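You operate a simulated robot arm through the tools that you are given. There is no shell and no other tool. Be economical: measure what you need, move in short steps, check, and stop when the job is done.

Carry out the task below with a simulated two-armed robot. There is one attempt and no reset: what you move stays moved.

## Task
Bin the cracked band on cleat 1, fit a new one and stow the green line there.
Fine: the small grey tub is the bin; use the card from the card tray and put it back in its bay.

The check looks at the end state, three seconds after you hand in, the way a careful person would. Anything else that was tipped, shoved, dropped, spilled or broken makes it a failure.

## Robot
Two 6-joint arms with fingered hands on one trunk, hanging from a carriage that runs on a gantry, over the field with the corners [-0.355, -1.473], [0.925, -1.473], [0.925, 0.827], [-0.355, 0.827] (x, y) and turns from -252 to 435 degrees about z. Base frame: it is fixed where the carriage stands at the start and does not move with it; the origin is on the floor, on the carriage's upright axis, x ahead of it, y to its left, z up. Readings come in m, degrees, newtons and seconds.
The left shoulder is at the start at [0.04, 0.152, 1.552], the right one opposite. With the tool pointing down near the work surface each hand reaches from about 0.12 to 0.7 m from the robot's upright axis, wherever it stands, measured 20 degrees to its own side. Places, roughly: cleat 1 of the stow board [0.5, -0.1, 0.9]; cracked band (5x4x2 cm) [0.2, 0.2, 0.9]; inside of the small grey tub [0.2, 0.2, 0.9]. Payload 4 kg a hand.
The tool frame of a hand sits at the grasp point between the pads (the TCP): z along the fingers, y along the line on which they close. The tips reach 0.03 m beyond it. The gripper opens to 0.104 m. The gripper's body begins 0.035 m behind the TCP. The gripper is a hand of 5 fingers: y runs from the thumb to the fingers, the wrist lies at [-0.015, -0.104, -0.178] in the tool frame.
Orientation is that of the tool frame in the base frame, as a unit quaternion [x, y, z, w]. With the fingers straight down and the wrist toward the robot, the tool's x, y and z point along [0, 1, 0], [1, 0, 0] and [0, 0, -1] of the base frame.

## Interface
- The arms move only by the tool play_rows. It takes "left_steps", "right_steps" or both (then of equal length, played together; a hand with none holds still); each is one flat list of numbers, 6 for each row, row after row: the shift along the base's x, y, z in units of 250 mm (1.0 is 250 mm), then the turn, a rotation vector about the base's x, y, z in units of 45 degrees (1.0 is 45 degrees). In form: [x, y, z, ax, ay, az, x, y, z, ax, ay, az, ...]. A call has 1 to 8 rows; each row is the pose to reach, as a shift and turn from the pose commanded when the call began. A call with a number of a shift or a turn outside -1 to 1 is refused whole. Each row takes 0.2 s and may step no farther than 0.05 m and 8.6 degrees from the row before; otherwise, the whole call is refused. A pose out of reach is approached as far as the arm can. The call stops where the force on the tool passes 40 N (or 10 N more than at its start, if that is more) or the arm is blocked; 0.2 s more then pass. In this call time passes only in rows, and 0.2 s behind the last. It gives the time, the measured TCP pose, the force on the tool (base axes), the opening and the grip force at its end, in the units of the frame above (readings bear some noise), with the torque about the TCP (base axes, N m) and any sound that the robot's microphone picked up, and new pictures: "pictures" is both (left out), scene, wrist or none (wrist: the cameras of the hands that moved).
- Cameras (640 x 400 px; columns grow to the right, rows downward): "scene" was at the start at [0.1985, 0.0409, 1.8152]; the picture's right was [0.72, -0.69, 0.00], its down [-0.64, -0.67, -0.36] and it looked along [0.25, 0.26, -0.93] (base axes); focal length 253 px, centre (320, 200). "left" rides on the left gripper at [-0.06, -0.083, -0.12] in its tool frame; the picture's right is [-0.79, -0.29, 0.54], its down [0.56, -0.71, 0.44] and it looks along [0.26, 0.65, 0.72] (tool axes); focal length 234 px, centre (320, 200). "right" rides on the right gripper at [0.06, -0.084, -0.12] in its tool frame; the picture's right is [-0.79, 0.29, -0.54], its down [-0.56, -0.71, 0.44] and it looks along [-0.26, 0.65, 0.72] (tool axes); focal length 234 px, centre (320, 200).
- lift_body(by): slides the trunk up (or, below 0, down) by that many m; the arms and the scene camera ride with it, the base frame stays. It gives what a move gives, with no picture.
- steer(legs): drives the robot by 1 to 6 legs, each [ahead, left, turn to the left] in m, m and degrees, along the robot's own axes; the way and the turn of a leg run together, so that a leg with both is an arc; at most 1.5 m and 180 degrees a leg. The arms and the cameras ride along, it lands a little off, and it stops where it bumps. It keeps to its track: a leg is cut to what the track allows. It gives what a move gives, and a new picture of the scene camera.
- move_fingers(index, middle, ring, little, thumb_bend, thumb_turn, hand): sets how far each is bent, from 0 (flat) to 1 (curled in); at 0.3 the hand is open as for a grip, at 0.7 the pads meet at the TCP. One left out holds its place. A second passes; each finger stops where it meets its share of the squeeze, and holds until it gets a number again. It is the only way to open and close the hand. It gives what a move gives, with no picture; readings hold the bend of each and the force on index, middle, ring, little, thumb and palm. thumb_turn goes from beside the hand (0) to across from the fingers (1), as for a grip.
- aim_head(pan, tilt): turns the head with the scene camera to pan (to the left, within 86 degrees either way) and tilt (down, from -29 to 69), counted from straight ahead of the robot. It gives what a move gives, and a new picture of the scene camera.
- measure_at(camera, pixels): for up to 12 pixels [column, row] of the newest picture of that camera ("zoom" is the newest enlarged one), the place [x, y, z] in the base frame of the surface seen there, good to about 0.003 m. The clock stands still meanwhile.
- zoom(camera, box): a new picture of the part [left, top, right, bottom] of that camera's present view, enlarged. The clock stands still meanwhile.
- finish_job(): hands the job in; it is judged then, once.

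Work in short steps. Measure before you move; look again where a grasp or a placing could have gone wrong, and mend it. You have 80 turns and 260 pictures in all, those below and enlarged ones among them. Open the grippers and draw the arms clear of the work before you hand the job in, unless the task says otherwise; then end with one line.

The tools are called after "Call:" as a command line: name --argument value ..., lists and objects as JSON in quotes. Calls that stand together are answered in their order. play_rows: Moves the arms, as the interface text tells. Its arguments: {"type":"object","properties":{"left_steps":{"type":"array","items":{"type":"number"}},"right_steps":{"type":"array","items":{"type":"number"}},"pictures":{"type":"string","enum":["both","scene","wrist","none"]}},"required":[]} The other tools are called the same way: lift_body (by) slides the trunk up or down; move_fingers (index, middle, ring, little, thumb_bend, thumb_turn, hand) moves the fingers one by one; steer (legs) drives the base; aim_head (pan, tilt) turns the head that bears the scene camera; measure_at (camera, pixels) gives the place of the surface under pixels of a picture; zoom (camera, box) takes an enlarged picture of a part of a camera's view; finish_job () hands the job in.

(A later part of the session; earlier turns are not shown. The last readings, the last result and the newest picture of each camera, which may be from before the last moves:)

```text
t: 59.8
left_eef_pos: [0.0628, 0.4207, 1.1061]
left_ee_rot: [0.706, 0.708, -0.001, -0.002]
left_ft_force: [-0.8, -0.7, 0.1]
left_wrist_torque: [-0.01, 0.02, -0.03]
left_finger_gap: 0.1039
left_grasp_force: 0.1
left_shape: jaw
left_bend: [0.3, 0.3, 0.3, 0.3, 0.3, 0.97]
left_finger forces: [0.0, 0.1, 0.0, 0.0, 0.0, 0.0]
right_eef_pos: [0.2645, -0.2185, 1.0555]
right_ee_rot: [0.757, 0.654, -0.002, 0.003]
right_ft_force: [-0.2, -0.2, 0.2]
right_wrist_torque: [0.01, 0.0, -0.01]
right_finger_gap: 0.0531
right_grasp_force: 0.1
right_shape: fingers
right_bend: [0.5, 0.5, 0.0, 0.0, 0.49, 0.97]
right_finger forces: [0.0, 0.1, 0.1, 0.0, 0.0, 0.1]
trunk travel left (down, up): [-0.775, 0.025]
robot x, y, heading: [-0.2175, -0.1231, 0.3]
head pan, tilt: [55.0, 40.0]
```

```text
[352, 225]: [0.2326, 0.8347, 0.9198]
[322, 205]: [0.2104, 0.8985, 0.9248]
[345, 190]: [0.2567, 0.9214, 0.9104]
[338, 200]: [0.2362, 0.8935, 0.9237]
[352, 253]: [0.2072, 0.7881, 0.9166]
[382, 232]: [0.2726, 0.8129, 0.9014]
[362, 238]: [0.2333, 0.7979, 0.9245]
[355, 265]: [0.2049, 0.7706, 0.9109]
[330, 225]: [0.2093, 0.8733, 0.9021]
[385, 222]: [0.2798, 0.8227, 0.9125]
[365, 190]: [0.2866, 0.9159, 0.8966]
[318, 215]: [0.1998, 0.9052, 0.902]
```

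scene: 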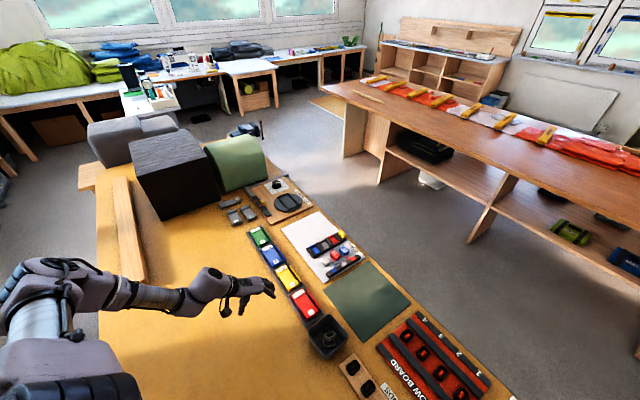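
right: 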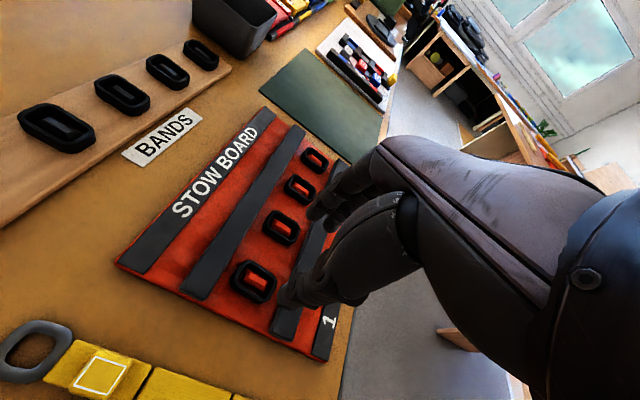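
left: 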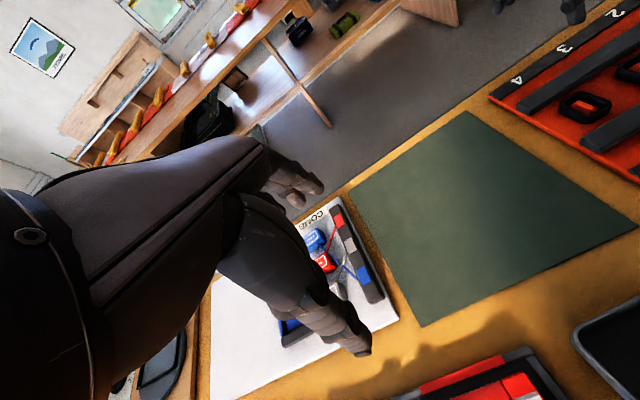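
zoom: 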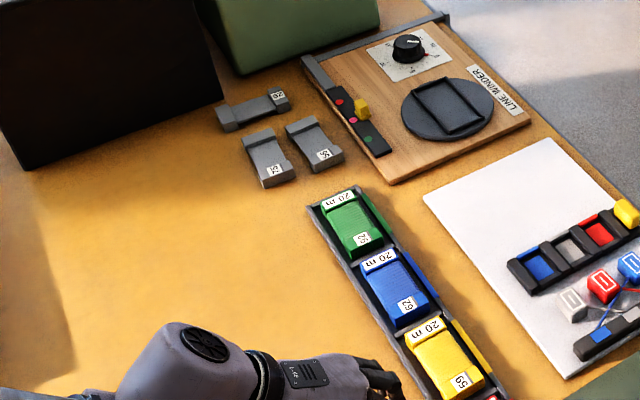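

Green card centre ≈(0.233,0.842), top 0.924, 5.3 cm wide in x. Bring the left hand forward/inward and the right hand outward in the same call.

Call:
play_rows --left_steps '[0.12, -0.14, -0.02, 0, 0, 0, 0.24, -0.28, -0.04, 0, 0, 0, 0.36, -0.42, -0.06, 0, 0, 0, 0.48, -0.56, -0.08, 0, 0, 0, 0.6, -0.7, -0.1, 0, 0, 0, 0.72, -0.84, -0.12, 0, 0, 0, 0.84, -0.98, -0.14, 0, 0, 0]' --right_steps '[0, -0.05, 0, 0, 0, 0, 0, -0.1, 0, 0, 0, 0, 0, -0.15, 0, 0, 0, 0, 0, -0.2, 0, 0, 0, 0, 0, -0.25, 0, 0, 0, 0, 0, -0.3, 0, 0, 0, 0, 0, -0.35, 0, 0, 0, 0]' --pictures "none"

Call:
move_fingers --hand "left" --index 0.42 --middle 0.42 --ring 0 --little 0 --thumb_bend 0.42

```text
t: 61.4
left_eef_pos: [0.2725, 0.1744, 1.0699]
left_ee_rot: [0.706, 0.708, -0.001, -0.001]
left_ft_force: [0.9, -0.9, 0.4]
left_wrist_torque: [0.02, -0.03, -0.02]
left_finger_gap: 0.1039
left_grasp_force: 0.0
left_shape: jaw
left_bend: [0.3, 0.3, 0.3, 0.3, 0.3, 0.97]
left_finger forces: [0.0, 0.0, 0.0, 0.0, 0.0, 0.0]
right_eef_pos: [0.2668, -0.2578, 1.0487]
right_ee_rot: [0.765, 0.644, -0.013, 0.021]
right_ft_force: [-0.6, -0.5, -1.2]
right_wrist_torque: [0.04, 0.02, 0.01]
right_finger_gap: 0.0531
right_grasp_force: 0.1
right_shape: fingers
right_bend: [0.5, 0.5, 0.0, 0.0, 0.49, 0.97]
right_finger forces: [0.0, 0.1, 0.0, 0.1, 0.0, 0.0]
right hand out of reach, approached as far as the arm can: row 2, 3, 4, 5, 6, 7
trunk travel left (down, up): [-0.775, 0.025]
robot x, y, heading: [-0.2179, -0.1234, 0.3]
head pan, tilt: [55.0, 40.0]
```

```text
t: 62.4
left_eef_pos: [0.2712, 0.1766, 1.0688]
left_ee_rot: [0.706, 0.708, -0.001, -0.002]
left_ft_force: [-0.3, 0.3, -1.0]
left_wrist_torque: [-0.04, -0.05, 0.04]
left_finger_gap: 0.0737
left_grasp_force: 0.1
left_shape: fingers
left_bend: [0.42, 0.42, 0.0, 0.0, 0.42, 0.97]
left_finger forces: [0.0, 0.0, 0.1, 0.1, 0.0, 0.0]
right_eef_pos: [0.2667, -0.2557, 1.0482]
right_ee_rot: [0.765, 0.644, -0.014, 0.019]
right_ft_force: [-0.6, 0.6, 0.3]
right_wrist_torque: [-0.05, 0.0, 0.04]
right_finger_gap: 0.0531
right_grasp_force: 0.1
right_shape: fingers
right_bend: [0.5, 0.5, 0.0, 0.0, 0.49, 0.97]
right_finger forces: [0.1, 0.0, 0.1, 0.0, 0.0, 0.1]
trunk travel left (down, up): [-0.775, 0.025]
robot x, y, heading: [-0.2202, -0.126, 0.1]
head pan, tilt: [55.0, 40.0]
```

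Left hand is reachable at rel (0.49,0.30). Drive left 0.667 m, back 0.038 to hover over the green card.

Call:
steer --legs '[[-0.038, 0.667, 0]]'

Call:
zoom --camera "left" --box '[200, 100, 520, 400]'

```text
t: 66.1
left_eef_pos: [0.228, 0.8415, 1.0696]
left_ee_rot: [0.704, 0.71, -0.001, -0.001]
left_ft_force: [0.6, -0.4, -0.3]
left_wrist_torque: [-0.01, 0.02, -0.03]
left_finger_gap: 0.0737
left_grasp_force: 0.0
left_shape: fingers
left_bend: [0.42, 0.42, 0.0, 0.0, 0.42, 0.97]
left_finger forces: [0.0, 0.1, 0.0, 0.1, 0.0, 0.1]
right_eef_pos: [0.2251, 0.4107, 1.0483]
right_ee_rot: [0.763, 0.646, -0.014, 0.021]
right_ft_force: [0.0, -0.3, 0.0]
right_wrist_torque: [0.0, -0.01, 0.02]
right_finger_gap: 0.0532
right_grasp_force: 0.1
right_shape: fingers
right_bend: [0.5, 0.5, 0.0, 0.0, 0.49, 0.97]
right_finger forces: [0.0, 0.0, 0.1, 0.1, 0.1, 0.1]
trunk travel left (down, up): [-0.775, 0.025]
robot x, y, heading: [-0.2569, 0.5353, 0.5]
head pan, tilt: [55.0, 40.0]
```

scene: 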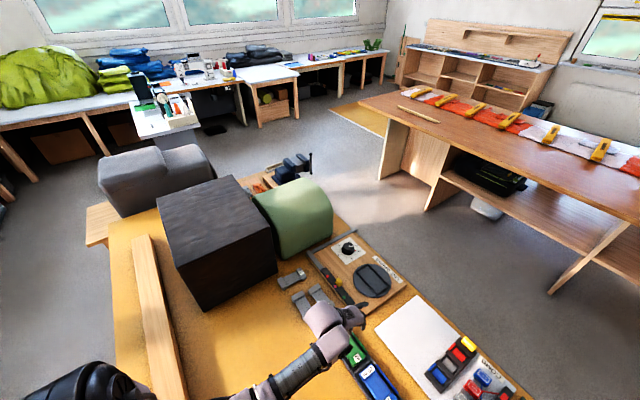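

```text
1.33 times, centred on (360, 250) of left
```

zoom: 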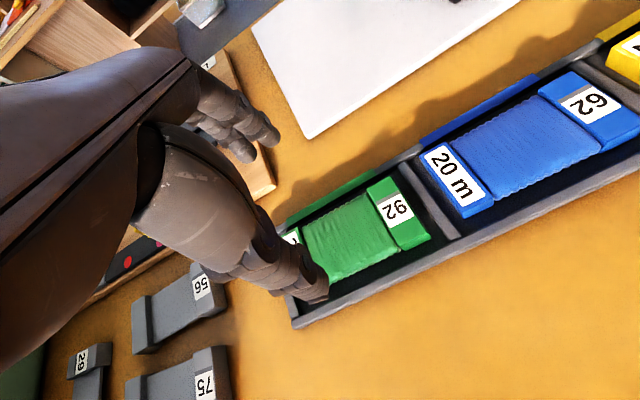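

Measuring card edges in this wrist zoom.

Call:
measure_at --camera "zoom" --pixels '[[383, 182], [430, 238], [405, 250], [345, 235], [305, 228], [372, 195], [340, 280], [400, 262], [400, 285], [355, 190], [436, 200], [410, 190]]'

```text
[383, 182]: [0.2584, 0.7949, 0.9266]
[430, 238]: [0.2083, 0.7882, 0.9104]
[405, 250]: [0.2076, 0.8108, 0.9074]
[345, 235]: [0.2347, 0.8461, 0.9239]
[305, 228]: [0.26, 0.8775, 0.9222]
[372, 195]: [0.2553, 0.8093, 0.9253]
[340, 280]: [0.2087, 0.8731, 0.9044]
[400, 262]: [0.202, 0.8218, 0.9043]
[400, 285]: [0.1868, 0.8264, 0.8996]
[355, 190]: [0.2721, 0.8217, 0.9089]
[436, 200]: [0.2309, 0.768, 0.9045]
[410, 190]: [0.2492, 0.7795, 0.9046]
```

Card spans x 0.208–0.259. Narrow fingers to ~6 cm, shift +5 mm in x, descend to z≈0.96 and look.

Call:
move_fingers --hand "left" --index 0.47 --middle 0.47 --thumb_bend 0.47

Call:
play_rows --left_steps '[0.022, 0, -0.15, 0, 0, 0, 0.022, 0, -0.3, 0, 0, 0, 0.022, 0, -0.43, 0, 0, 0]' --pictures "wrist"

Call:
zoom --camera "left" --box '[240, 140, 440, 340]'

```text
t: 67.1
left_eef_pos: [0.2279, 0.8423, 1.0692]
left_ee_rot: [0.703, 0.711, -0.002, -0.001]
left_ft_force: [0.2, 0.5, -0.6]
left_wrist_torque: [0.0, 0.01, 0.01]
left_finger_gap: 0.0608
left_grasp_force: 0.2
left_shape: fingers
left_bend: [0.47, 0.47, 0.0, 0.0, 0.47, 0.97]
left_finger forces: [0.0, 0.1, 0.0, 0.0, 0.0, 0.0]
right_eef_pos: [0.2235, 0.4099, 1.0482]
right_ee_rot: [0.764, 0.645, -0.013, 0.019]
right_ft_force: [-1.0, 0.5, -0.2]
right_wrist_torque: [-0.01, -0.01, 0.0]
right_finger_gap: 0.0531
right_grasp_force: 0.0
right_shape: fingers
right_bend: [0.5, 0.5, 0.0, 0.0, 0.49, 0.97]
right_finger forces: [0.1, 0.1, 0.0, 0.0, 0.0, 0.0]
trunk travel left (down, up): [-0.775, 0.025]
robot x, y, heading: [-0.2599, 0.5391, 0.5]
head pan, tilt: [55.0, 40.0]
```

```text
t: 67.9
left_eef_pos: [0.2329, 0.8405, 0.9615]
left_ee_rot: [0.704, 0.71, -0.001, -0.001]
left_ft_force: [0.7, 0.7, -0.5]
left_wrist_torque: [0.0, 0.02, -0.01]
left_finger_gap: 0.0604
left_grasp_force: 0.1
left_shape: fingers
left_bend: [0.47, 0.47, 0.0, 0.0, 0.47, 0.97]
left_finger forces: [0.1, 0.0, 0.0, 0.1, 0.1, 0.0]
right_eef_pos: [0.2246, 0.4095, 1.0472]
right_ee_rot: [0.763, 0.646, -0.014, 0.02]
right_ft_force: [0.1, 0.7, 0.1]
right_wrist_torque: [-0.01, 0.0, 0.0]
right_finger_gap: 0.0534
right_grasp_force: 0.1
right_shape: fingers
right_bend: [0.5, 0.5, 0.0, 0.0, 0.49, 0.97]
right_finger forces: [0.0, 0.0, 0.1, 0.0, 0.0, 0.0]
trunk travel left (down, up): [-0.775, 0.025]
robot x, y, heading: [-0.2598, 0.5376, 0.8]
head pan, tilt: [55.0, 40.0]
```

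left: 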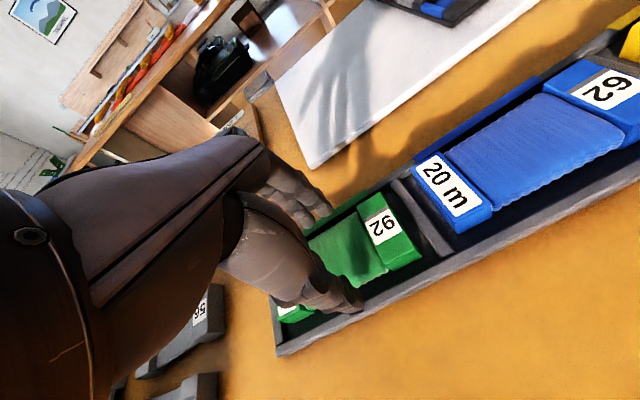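

```text
2.00 times, centred on (340, 240) of left
```

zoom: 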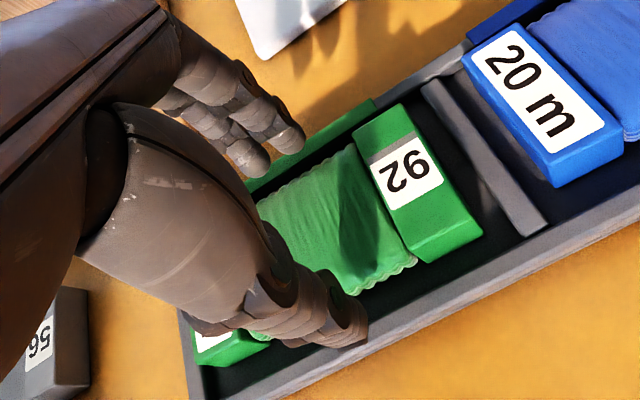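

Fingers straddle the card well. Descend ~1.7 cm and close.

Call:
play_rows --left_steps '[0, 0, -0.04, 0, 0, 0, 0, 0, -0.07, 0, 0, 0]' --pictures "none"

Call:
move_fingers --hand "left" --index 0.7 --middle 0.7 --thumb_bend 0.7

Call:
zoom --camera "left" --box '[240, 140, 440, 340]'

```text
t: 68.5
left_eef_pos: [0.2346, 0.8423, 0.9453]
left_ee_rot: [0.704, 0.71, 0.0, -0.001]
left_ft_force: [-1.9, -0.2, 4.4]
left_wrist_torque: [-0.01, -0.17, -0.01]
left_finger_gap: 0.0598
left_grasp_force: 2.8
left_shape: fingers
left_bend: [0.47, 0.48, 0.0, 0.0, 0.47, 0.97]
left_finger forces: [2.8, 2.3, 0.1, 0.0, 0.1, 0.0]
right_eef_pos: [0.2241, 0.4093, 1.0479]
right_ee_rot: [0.763, 0.646, -0.013, 0.021]
right_ft_force: [0.2, 0.4, -0.8]
right_wrist_torque: [0.0, 0.01, -0.03]
right_finger_gap: 0.0532
right_grasp_force: 0.1
right_shape: fingers
right_bend: [0.5, 0.5, 0.0, 0.0, 0.49, 0.97]
right_finger forces: [0.0, 0.0, 0.0, 0.0, 0.1, 0.0]
trunk travel left (down, up): [-0.775, 0.025]
robot x, y, heading: [-0.2613, 0.5393, 0.1]
head pan, tilt: [55.0, 40.0]
```

```text
t: 69.5
left_eef_pos: [0.2346, 0.8424, 0.9441]
left_ee_rot: [0.705, 0.71, -0.001, -0.001]
left_ft_force: [2.4, 0.1, 4.2]
left_wrist_torque: [0.03, -0.08, 0.0]
left_finger_gap: 0.0489
left_grasp_force: 16.1
left_shape: fingers
left_bend: [0.55, 0.58, 0.0, 0.0, 0.51, 0.96]
left_finger forces: [8.5, 8.4, 0.1, 0.1, 15.7, 0.1]
right_eef_pos: [0.2244, 0.409, 1.048]
right_ee_rot: [0.763, 0.646, -0.013, 0.019]
right_ft_force: [-0.4, 0.4, -0.3]
right_wrist_torque: [-0.01, 0.03, 0.03]
right_finger_gap: 0.0531
right_grasp_force: 0.0
right_shape: fingers
right_bend: [0.5, 0.5, 0.0, 0.0, 0.49, 0.97]
right_finger forces: [0.1, 0.0, 0.0, 0.0, 0.0, 0.0]
trunk travel left (down, up): [-0.775, 0.025]
robot x, y, heading: [-0.2602, 0.5383, 0.4]
head pan, tilt: [55.0, 40.0]
```

```text
2.00 times, centred on (340, 240) of left
```

zoom: 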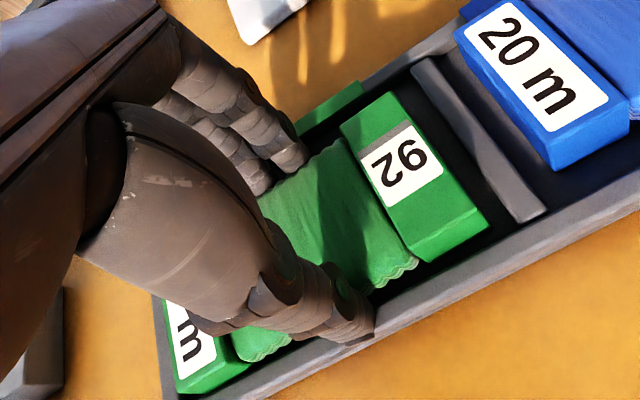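

Card gripped with ~16 N. Lift straight up 11 cm and look.

Call:
play_rows --left_steps '[0, 0, 0.1, 0, 0, 0, 0, 0, 0.22, 0, 0, 0, 0, 0, 0.34, 0, 0, 0, 0, 0, 0.46, 0, 0, 0]' --pictures "both"

```text
t: 70.5
left_eef_pos: [0.234, 0.8418, 1.0598]
left_ee_rot: [0.704, 0.71, -0.001, -0.001]
left_ft_force: [-0.1, -0.4, 0.5]
left_wrist_torque: [0.01, -0.03, 0.01]
left_finger_gap: 0.049
left_grasp_force: 16.3
left_shape: fingers
left_bend: [0.55, 0.58, 0.0, 0.0, 0.51, 0.95]
left_finger forces: [8.1, 7.5, 0.0, 0.0, 15.7, 0.0]
right_eef_pos: [0.2241, 0.4103, 1.0488]
right_ee_rot: [0.763, 0.646, -0.014, 0.02]
right_ft_force: [-0.2, 0.0, -1.4]
right_wrist_torque: [0.01, -0.02, 0.02]
right_finger_gap: 0.053
right_grasp_force: 0.1
right_shape: fingers
right_bend: [0.5, 0.5, 0.0, 0.0, 0.49, 0.97]
right_finger forces: [0.1, 0.0, 0.0, 0.0, 0.0, 0.1]
trunk travel left (down, up): [-0.775, 0.025]
robot x, y, heading: [-0.2583, 0.5378, 0.3]
head pan, tilt: [55.0, 40.0]
```

scene: 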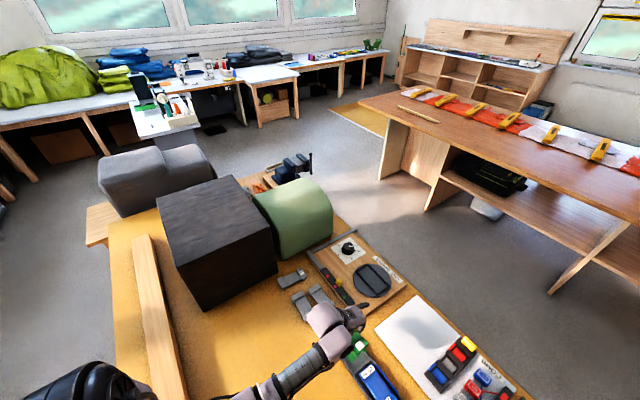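
left: 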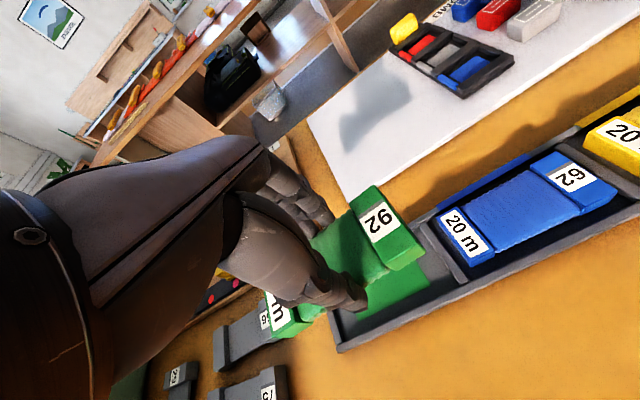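

Card is up and level. Drive so the card hovers above cleat 1.

Call:
steer --legs '[[0, -0.974, 0], [0.244, 0, 0]]'

Call:
aim_head --pan 25 --tilt 60

Call:
zoom --camera "left" --box '[0, 0, 640, 400]'

```text
t: 77.0
left_eef_pos: [0.4893, -0.1251, 1.0587]
left_ee_rot: [0.699, 0.715, -0.001, -0.001]
left_ft_force: [0.0, -1.0, -0.5]
left_wrist_torque: [0.02, 0.02, -0.01]
left_finger_gap: 0.0488
left_grasp_force: 15.8
left_shape: fingers
left_bend: [0.55, 0.58, 0.0, 0.0, 0.51, 0.95]
left_finger forces: [8.3, 7.6, 0.1, 0.1, 15.7, 0.0]
right_eef_pos: [0.487, -0.5584, 1.0474]
right_ee_rot: [0.759, 0.651, -0.014, 0.019]
right_ft_force: [-0.6, -0.5, -0.1]
right_wrist_torque: [0.0, -0.01, 0.02]
right_finger_gap: 0.0531
right_grasp_force: 0.1
right_shape: fingers
right_bend: [0.5, 0.5, 0.0, 0.0, 0.49, 0.97]
right_finger forces: [0.1, 0.0, 0.0, 0.0, 0.0, 0.1]
trunk travel left (down, up): [-0.775, 0.025]
robot x, y, heading: [-0.0023, -0.4354, 1.4]
head pan, tilt: [55.0, 40.0]
```

scene: 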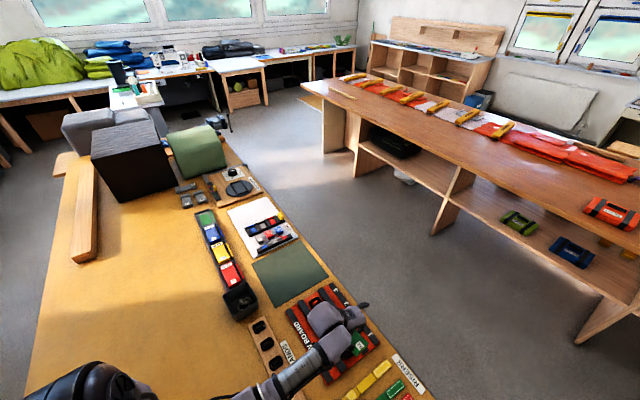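

```text
t: 78.0
left_eef_pos: [0.4898, -0.1255, 1.0591]
left_ee_rot: [0.699, 0.715, -0.001, -0.001]
left_ft_force: [0.2, -0.2, -0.8]
left_wrist_torque: [0.0, -0.02, 0.02]
left_finger_gap: 0.0488
left_grasp_force: 15.8
left_shape: fingers
left_bend: [0.55, 0.58, 0.0, 0.0, 0.51, 0.95]
left_finger forces: [8.1, 7.5, 0.1, 0.0, 15.7, 0.0]
right_eef_pos: [0.4856, -0.5584, 1.0471]
right_ee_rot: [0.759, 0.651, -0.014, 0.02]
right_ft_force: [-0.1, 0.4, -0.3]
right_wrist_torque: [-0.03, -0.01, 0.01]
right_finger_gap: 0.0531
right_grasp_force: 0.0
right_shape: fingers
right_bend: [0.5, 0.5, 0.0, 0.0, 0.49, 0.97]
right_finger forces: [0.0, 0.0, 0.0, 0.0, 0.0, 0.0]
trunk travel left (down, up): [-0.775, 0.025]
robot x, y, heading: [0.0014, -0.4384, 1.3]
head pan, tilt: [25.0, 60.0]
```

scene: 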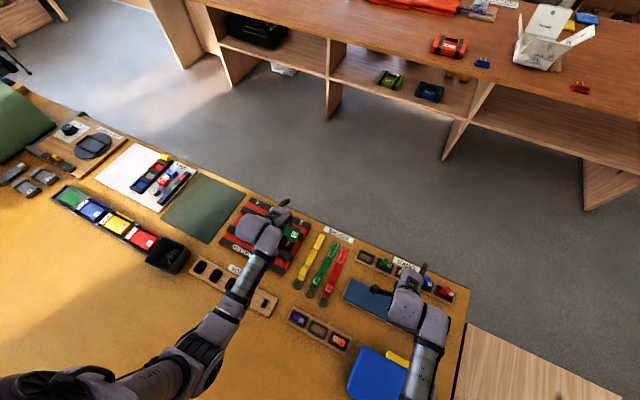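

```text
1.00 times, centred on (320, 200) of left (not enlarged: the box is as wide or as high as the picture)
```

zoom: 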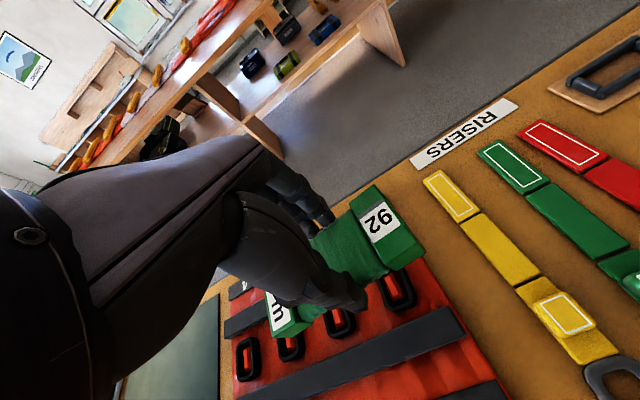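

Card hovers near cleat 1. I'll lower it so its underside comes just above the new band, centred on the cleat, and watch for what happens.

Call:
play_rows --left_steps '[-0.03, -0.02, -0.1, 0, 0, 0, -0.046, -0.026, -0.2, 0, 0, 0, -0.046, -0.026, -0.3, 0, 0, 0, -0.046, -0.026, -0.35, 0, 0, 0]' --pictures "both"

Call:
zoom --camera "scene" --box '[200, 170, 360, 280]'

```text
t: 79.0
left_eef_pos: [0.4778, -0.1318, 0.9725]
left_ee_rot: [0.699, 0.715, -0.002, -0.001]
left_ft_force: [0.4, 0.3, -1.2]
left_wrist_torque: [0.0, 0.0, 0.0]
left_finger_gap: 0.0487
left_grasp_force: 15.9
left_shape: fingers
left_bend: [0.55, 0.58, 0.0, 0.0, 0.51, 0.95]
left_finger forces: [8.2, 7.5, 0.1, 0.1, 15.7, 0.0]
right_eef_pos: [0.486, -0.5586, 1.0471]
right_ee_rot: [0.759, 0.651, -0.014, 0.02]
right_ft_force: [0.3, 0.7, -0.2]
right_wrist_torque: [0.01, -0.01, -0.01]
right_finger_gap: 0.0534
right_grasp_force: 0.0
right_shape: fingers
right_bend: [0.5, 0.5, 0.0, 0.0, 0.49, 0.97]
right_finger forces: [0.0, 0.0, 0.1, 0.0, 0.0, 0.0]
trunk travel left (down, up): [-0.775, 0.025]
robot x, y, heading: [0.0051, -0.4336, 1.6]
head pan, tilt: [25.0, 60.0]
```

scene: 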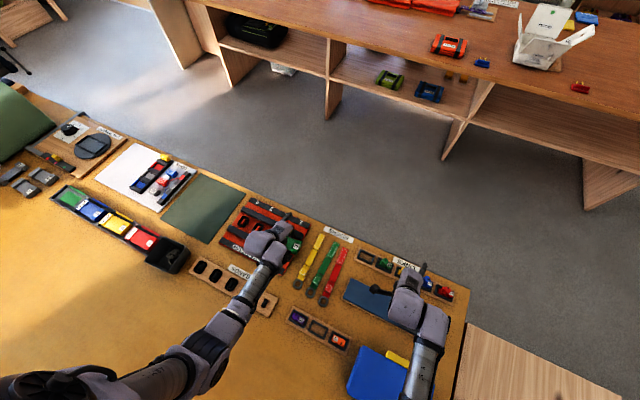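
left: 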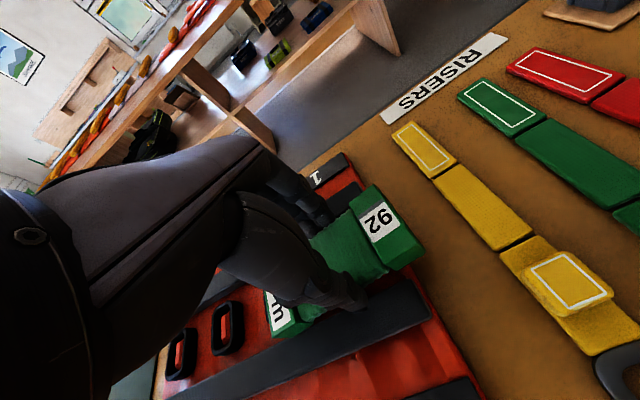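

```text
3.64 times, centred on (280, 225) of scene
```

zoom: 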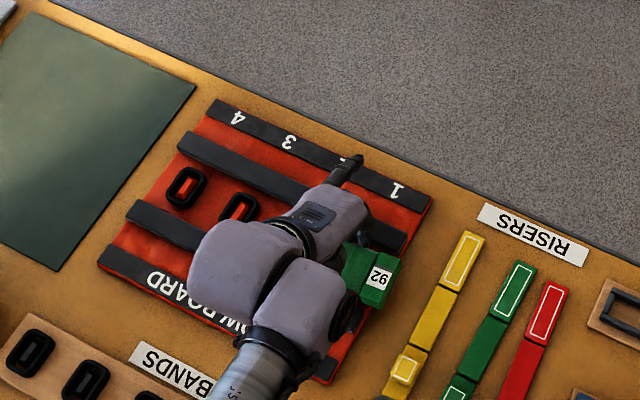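

No change visible yet. Lower another 7 mm until the card's wound part touches the band lightly.

Call:
play_rows --left_steps '[0, 0, -0.015, 0, 0, 0, 0, 0, -0.03, 0, 0, 0]' --pictures "none"

Call:
zoom --camera "left" --box '[160, 150, 460, 400]'

```text
t: 79.6
left_eef_pos: [0.4783, -0.1319, 0.9639]
left_ee_rot: [0.699, 0.715, -0.001, -0.001]
left_ft_force: [1.1, -0.1, 0.4]
left_wrist_torque: [0.04, 0.0, 0.0]
left_finger_gap: 0.0486
left_grasp_force: 15.8
left_shape: fingers
left_bend: [0.55, 0.58, 0.0, 0.0, 0.51, 0.95]
left_finger forces: [7.9, 8.0, 0.1, 0.0, 15.8, 0.0]
right_eef_pos: [0.487, -0.5581, 1.0481]
right_ee_rot: [0.759, 0.651, -0.013, 0.02]
right_ft_force: [0.3, -0.9, 0.5]
right_wrist_torque: [-0.01, 0.03, 0.01]
right_finger_gap: 0.053
right_grasp_force: 0.1
right_shape: fingers
right_bend: [0.5, 0.5, 0.0, 0.0, 0.49, 0.97]
right_finger forces: [0.0, 0.1, 0.0, 0.0, 0.0, 0.0]
trunk travel left (down, up): [-0.775, 0.025]
robot x, y, heading: [-0.0012, -0.4325, 1.7]
head pan, tilt: [25.0, 60.0]
```

```text
1.60 times, centred on (310, 275) of left
```

zoom: 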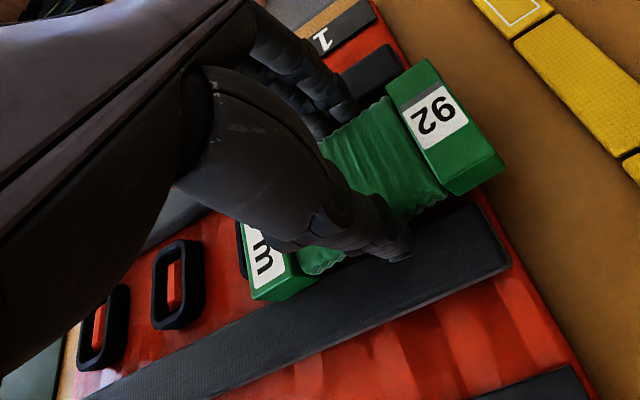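

No contact yet at 0.964. Lower to light contact and dwell, watching forces and sound.

Call:
play_rows --left_steps '[0, 0, -0.01, 0, 0, 0, 0, 0, -0.02, 0, 0, 0, 0, 0, -0.028, 0, 0, 0, 0, 0, -0.028, 0, 0, 0, 0, 0, -0.028, 0, 0, 0, 0, 0, -0.028, 0, 0, 0, 0, 0, -0.028, 0, 0, 0, 0, 0, -0.028, 0, 0, 0]' --pictures "wrist"

```text
t: 81.4
left_eef_pos: [0.4805, -0.1314, 0.9592]
left_ee_rot: [0.7, 0.715, 0.0, 0.0]
left_ft_force: [1.0, -4.4, 26.0]
left_wrist_torque: [-0.16, 0.01, -0.05]
left_finger_gap: 0.0487
left_grasp_force: 18.7
left_shape: fingers
left_bend: [0.57, 0.59, 0.0, 0.0, 0.51, 0.95]
left_finger forces: [8.9, 10.9, 0.1, 0.0, 17.4, 0.0]
right_eef_pos: [0.4873, -0.5589, 1.0486]
right_ee_rot: [0.758, 0.651, -0.013, 0.02]
right_ft_force: [-0.7, -0.1, -0.1]
right_wrist_torque: [0.0, 0.02, 0.03]
right_finger_gap: 0.0531
right_grasp_force: 0.0
right_shape: fingers
right_bend: [0.5, 0.5, 0.0, 0.0, 0.49, 0.97]
right_finger forces: [0.1, 0.0, 0.0, 0.0, 0.0, 0.1]
trunk travel left (down, up): [-0.775, 0.025]
robot x, y, heading: [-0.0041, -0.4392, 1.2]
head pan, tilt: [25.0, 60.0]
```

left: 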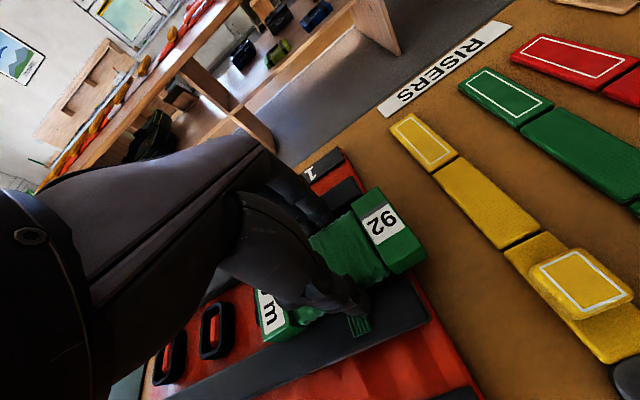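

A small striped green patch has appeared on the near rail at (358,325) beside the card. Zooming to verify.

Call:
zoom --camera "left" --box '[280, 250, 440, 370]'

Call:
play_rows --left_steps '[0, 0, 0.06, 0, 0, 0, 0, 0, 0.2, 0, 0, 0, 0, 0, 0.32, 0, 0, 0, 0, 0, 0.4, 0, 0, 0]' --pictures "both"

Call:
zoom --camera "left" --box '[240, 220, 460, 400]'

```text
3.33 times, centred on (360, 310) of left
```

zoom: 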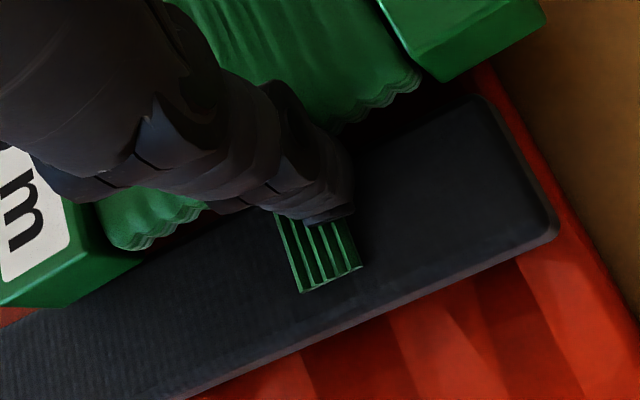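

```text
t: 82.4
left_eef_pos: [0.4782, -0.1328, 1.0576]
left_ee_rot: [0.698, 0.716, -0.002, -0.001]
left_ft_force: [0.0, -0.7, -1.9]
left_wrist_torque: [0.0, 0.01, -0.01]
left_finger_gap: 0.049
left_grasp_force: 16.0
left_shape: fingers
left_bend: [0.55, 0.59, 0.0, 0.0, 0.52, 0.95]
left_finger forces: [8.3, 7.9, 0.1, 0.0, 16.3, 0.0]
right_eef_pos: [0.4865, -0.5574, 1.0471]
right_ee_rot: [0.758, 0.651, -0.014, 0.019]
right_ft_force: [-0.3, 0.5, -0.3]
right_wrist_torque: [0.02, 0.0, -0.01]
right_finger_gap: 0.0533
right_grasp_force: 0.1
right_shape: fingers
right_bend: [0.5, 0.5, 0.0, 0.0, 0.49, 0.97]
right_finger forces: [0.0, 0.1, 0.1, 0.0, 0.0, 0.0]
trunk travel left (down, up): [-0.775, 0.025]
robot x, y, heading: [0.0016, -0.4345, 1.3]
head pan, tilt: [25.0, 60.0]
```

scene: 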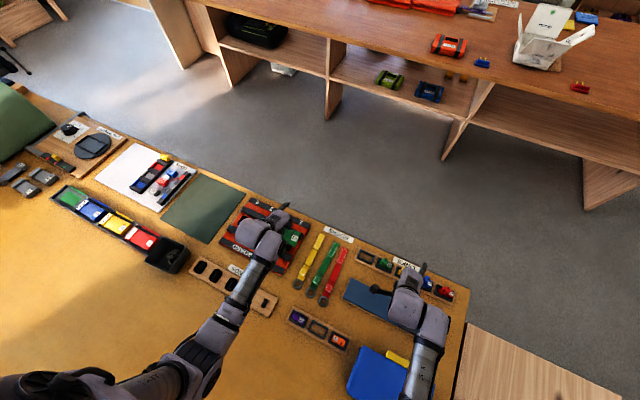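
left: 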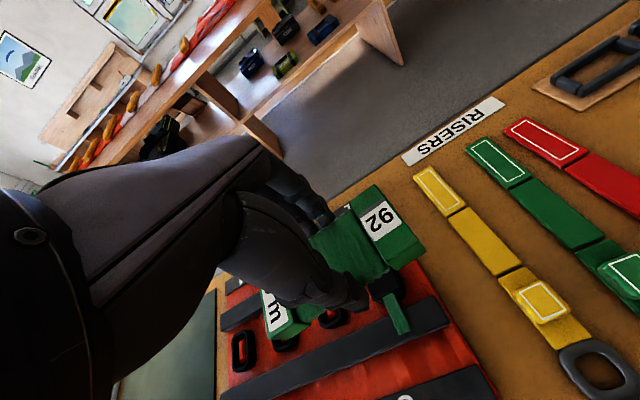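

```text
2.22 times, centred on (350, 310) of left
```

zoom: 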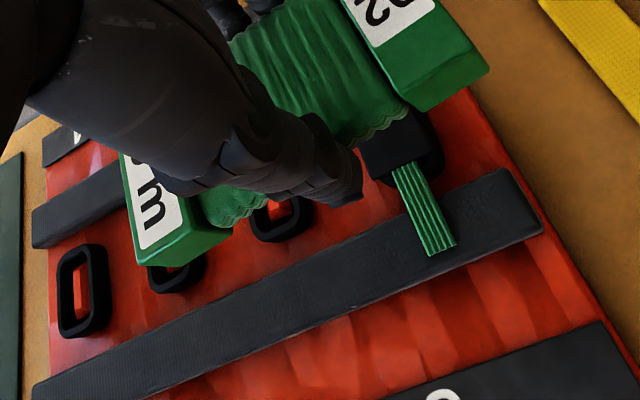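

The green line is now stowed across cleat 1's band and rail. Return the card to its bay: back off, then drive left.

Call:
steer --legs '[[-0.235, 0, -1], [0, 0.979, 0]]'

Call:
zoom --camera "left" --box '[200, 140, 520, 400]'

```text
t: 88.8
left_eef_pos: [0.2497, 0.82, 1.0581]
left_ee_rot: [0.708, 0.706, -0.001, -0.001]
left_ft_force: [0.0, -0.4, 0.1]
left_wrist_torque: [0.0, 0.01, -0.01]
left_finger_gap: 0.0489
left_grasp_force: 16.4
left_shape: fingers
left_bend: [0.55, 0.59, 0.0, 0.0, 0.52, 0.95]
left_finger forces: [8.3, 7.9, 0.0, 0.0, 16.1, 0.0]
right_eef_pos: [0.2459, 0.3939, 1.0474]
right_ee_rot: [0.768, 0.64, -0.015, 0.02]
right_ft_force: [-0.2, 0.3, -0.1]
right_wrist_torque: [-0.02, -0.04, -0.02]
right_finger_gap: 0.053
right_grasp_force: 0.0
right_shape: fingers
right_bend: [0.5, 0.5, 0.0, 0.0, 0.49, 0.97]
right_finger forces: [0.1, 0.1, 0.1, 0.0, 0.0, 0.1]
trunk travel left (down, up): [-0.775, 0.025]
robot x, y, heading: [-0.2391, 0.5312, -0.3]
head pan, tilt: [25.0, 60.0]
```

scene: 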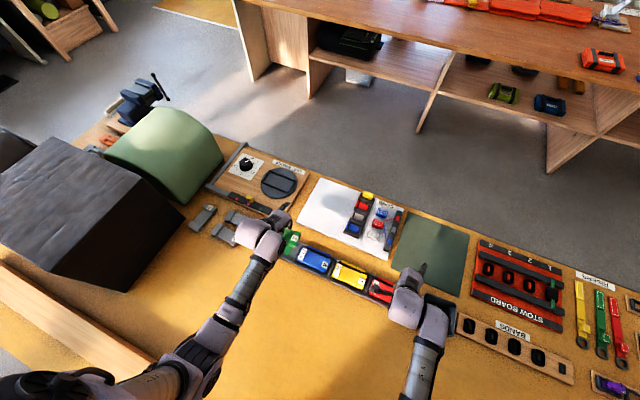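

```text
1.54 times, centred on (360, 270) of left
```

zoom: 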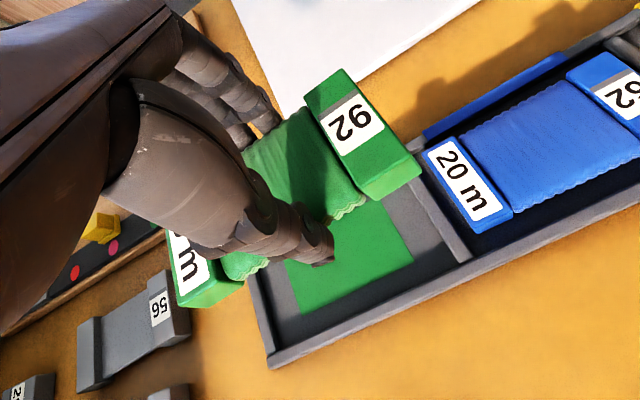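

Measure the card in the hand to detect any slip: far corners (345,72), (420,165), and bay features.

Call:
measure_at --camera "zoom" --pixels '[[343, 74], [408, 155], [310, 97], [365, 185], [418, 172], [345, 270], [412, 262], [300, 310], [460, 258], [272, 355]]'

```text
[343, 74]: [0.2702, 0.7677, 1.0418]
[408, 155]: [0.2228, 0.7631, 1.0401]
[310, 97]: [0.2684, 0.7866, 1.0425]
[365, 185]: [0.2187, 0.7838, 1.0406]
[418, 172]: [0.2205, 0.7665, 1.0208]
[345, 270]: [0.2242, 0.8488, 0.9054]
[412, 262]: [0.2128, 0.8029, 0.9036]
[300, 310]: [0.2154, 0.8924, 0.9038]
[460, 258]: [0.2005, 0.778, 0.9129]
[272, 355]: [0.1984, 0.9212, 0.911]
```

Card is nearly as gripped (maybe 3 mm toward −x). Shift to TCP (0.2365,0.842) and lower to just above the bay floor.

Call:
play_rows --left_steps '[-0.053, 0.09, 0, 0, 0, 0.01, -0.053, 0.09, -0.15, 0, 0, 0.01, -0.053, 0.09, -0.3, 0, 0, 0.01, -0.053, 0.09, -0.38, 0, 0, 0.01]' --pictures "none"

Call:
zoom --camera "left" --box '[200, 140, 480, 380]'

Call:
zoom --camera "scene" --box '[230, 190, 400, 310]'

```text
t: 89.8
left_eef_pos: [0.2385, 0.844, 0.9624]
left_ee_rot: [0.706, 0.708, -0.001, -0.001]
left_ft_force: [0.3, -0.5, -0.4]
left_wrist_torque: [-0.01, 0.02, -0.04]
left_finger_gap: 0.0486
left_grasp_force: 16.0
left_shape: fingers
left_bend: [0.55, 0.59, 0.0, 0.0, 0.52, 0.95]
left_finger forces: [8.3, 7.7, 0.0, 0.0, 16.0, 0.0]
right_eef_pos: [0.2462, 0.3936, 1.048]
right_ee_rot: [0.768, 0.64, -0.014, 0.019]
right_ft_force: [0.4, 0.9, 0.5]
right_wrist_torque: [-0.01, 0.02, -0.01]
right_finger_gap: 0.0532
right_grasp_force: 0.1
right_shape: fingers
right_bend: [0.5, 0.5, 0.0, 0.0, 0.49, 0.97]
right_finger forces: [0.1, 0.0, 0.0, 0.0, 0.0, 0.0]
trunk travel left (down, up): [-0.775, 0.025]
robot x, y, heading: [-0.2339, 0.5286, -0.4]
head pan, tilt: [25.0, 60.0]
```

```text
1.67 times, centred on (340, 260) of left
```

zoom: 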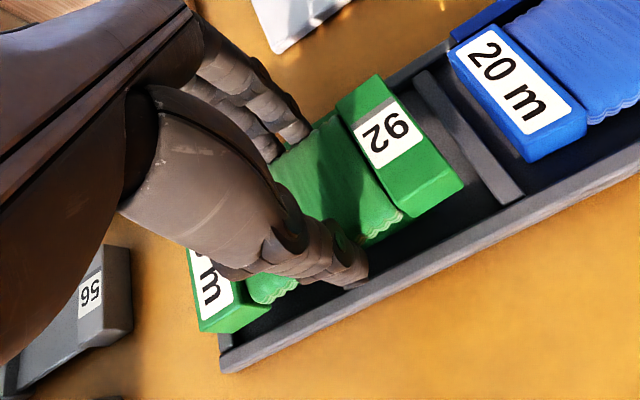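

```text
3.33 times, centred on (315, 250) of scene
```

zoom: 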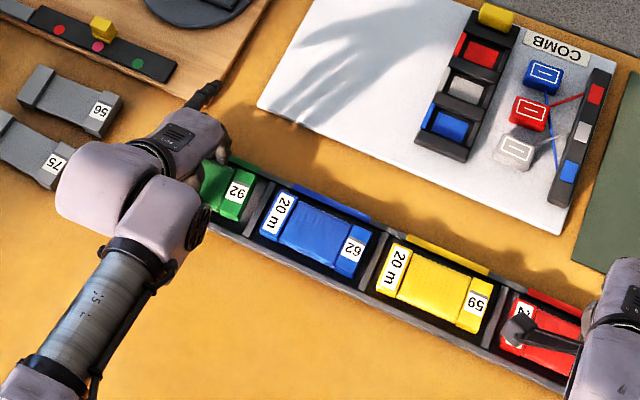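

Aligned with the bay. Lower to the floor with −2.5 mm x, then release.

Call:
play_rows --left_steps '[-0.01, -0.004, -0.03, 0, 0, 0, -0.01, -0.004, -0.055, 0, 0, 0, -0.01, -0.004, -0.069, 0, 0, 0]' --pictures "none"

Call:
zoom --camera "left" --box '[200, 140, 480, 380]'

```text
t: 90.6
left_eef_pos: [0.2349, 0.8427, 0.9466]
left_ee_rot: [0.706, 0.708, -0.001, 0.0]
left_ft_force: [-0.3, -1.0, 5.5]
left_wrist_torque: [0.02, 0.09, 0.0]
left_finger_gap: 0.0489
left_grasp_force: 16.4
left_shape: fingers
left_bend: [0.56, 0.59, 0.0, 0.0, 0.52, 0.95]
left_finger forces: [8.4, 7.8, 0.0, 0.0, 16.9, 0.0]
right_eef_pos: [0.2466, 0.3955, 1.0486]
right_ee_rot: [0.768, 0.64, -0.014, 0.02]
right_ft_force: [0.2, -0.1, -0.5]
right_wrist_torque: [-0.03, -0.01, -0.02]
right_finger_gap: 0.053
right_grasp_force: 0.1
right_shape: fingers
right_bend: [0.5, 0.5, 0.0, 0.0, 0.49, 0.97]
right_finger forces: [0.1, 0.0, 0.0, 0.0, 0.0, 0.0]
trunk travel left (down, up): [-0.775, 0.025]
robot x, y, heading: [-0.237, 0.5325, -0.1]
head pan, tilt: [25.0, 60.0]
```

```text
1.67 times, centred on (340, 260) of left
```

zoom: 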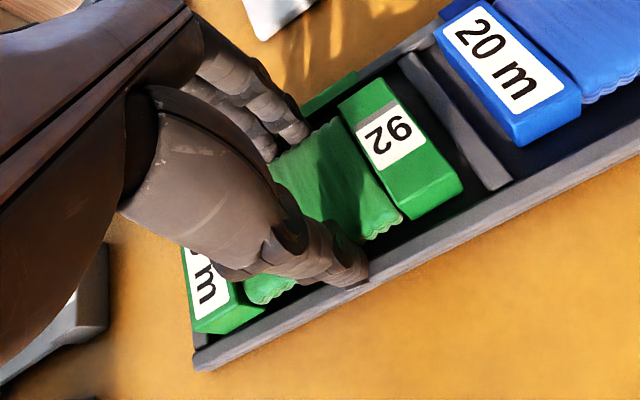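

On the bay floor (5.5 N). Open to the approach width and rise.

Call:
move_fingers --hand "left" --index 0.47 --middle 0.47 --thumb_bend 0.47

Call:
play_rows --left_steps '[0, 0, 0.1, 0, 0, 0, 0, 0, 0.25, 0, 0, 0, 0, 0, 0.4, 0, 0, 0, 0, 0, 0.48, 0, 0, 0]' --pictures "wrist"

Call:
zoom --camera "left" --box '[240, 180, 560, 380]'

```text
t: 91.6
left_eef_pos: [0.2347, 0.8431, 0.9463]
left_ee_rot: [0.706, 0.708, -0.001, -0.001]
left_ft_force: [-0.2, -0.4, 0.7]
left_wrist_torque: [-0.02, 0.01, 0.0]
left_finger_gap: 0.06
left_grasp_force: 0.3
left_shape: fingers
left_bend: [0.47, 0.48, 0.0, 0.0, 0.47, 0.97]
left_finger forces: [0.0, 0.7, 0.1, 0.0, 0.1, 0.1]
right_eef_pos: [0.2468, 0.3946, 1.0481]
right_ee_rot: [0.768, 0.64, -0.014, 0.02]
right_ft_force: [0.1, 0.1, -0.3]
right_wrist_torque: [0.0, 0.0, 0.01]
right_finger_gap: 0.0532
right_grasp_force: 0.0
right_shape: fingers
right_bend: [0.5, 0.5, 0.0, 0.0, 0.49, 0.97]
right_finger forces: [0.0, 0.0, 0.1, 0.0, 0.0, 0.1]
trunk travel left (down, up): [-0.775, 0.025]
robot x, y, heading: [-0.2361, 0.5347, -0.2]
head pan, tilt: [25.0, 60.0]
```

```text
t: 92.6
left_eef_pos: [0.2351, 0.8442, 1.0665]
left_ee_rot: [0.706, 0.708, -0.002, -0.002]
left_ft_force: [0.1, -0.2, 0.4]
left_wrist_torque: [0.01, 0.02, 0.01]
left_finger_gap: 0.0601
left_grasp_force: 0.0
left_shape: fingers
left_bend: [0.47, 0.47, 0.0, 0.0, 0.47, 0.97]
left_finger forces: [0.0, 0.1, 0.1, 0.1, 0.0, 0.0]
right_eef_pos: [0.2464, 0.3937, 1.0479]
right_ee_rot: [0.768, 0.64, -0.014, 0.02]
right_ft_force: [0.3, -0.2, -0.8]
right_wrist_torque: [0.01, 0.0, 0.0]
right_finger_gap: 0.0529
right_grasp_force: 0.0
right_shape: fingers
right_bend: [0.5, 0.5, 0.0, 0.0, 0.49, 0.97]
right_finger forces: [0.0, 0.1, 0.1, 0.1, 0.0, 0.1]
trunk travel left (down, up): [-0.775, 0.025]
robot x, y, heading: [-0.2385, 0.5324, -0.1]
head pan, tilt: [25.0, 60.0]
```

left: 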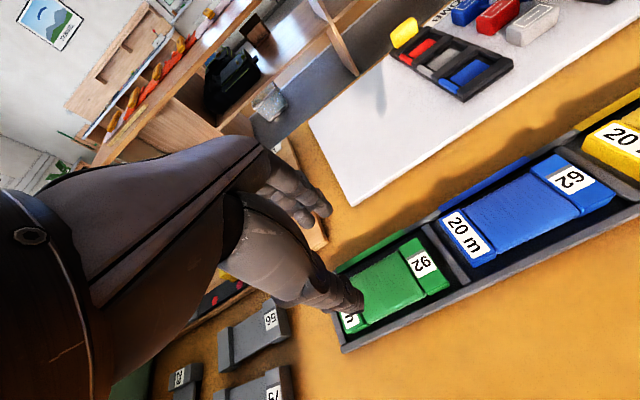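

```text
2.00 times, centred on (400, 280) of left
```

zoom: 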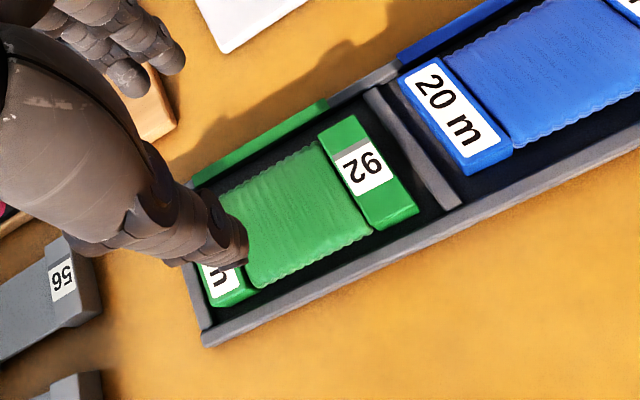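

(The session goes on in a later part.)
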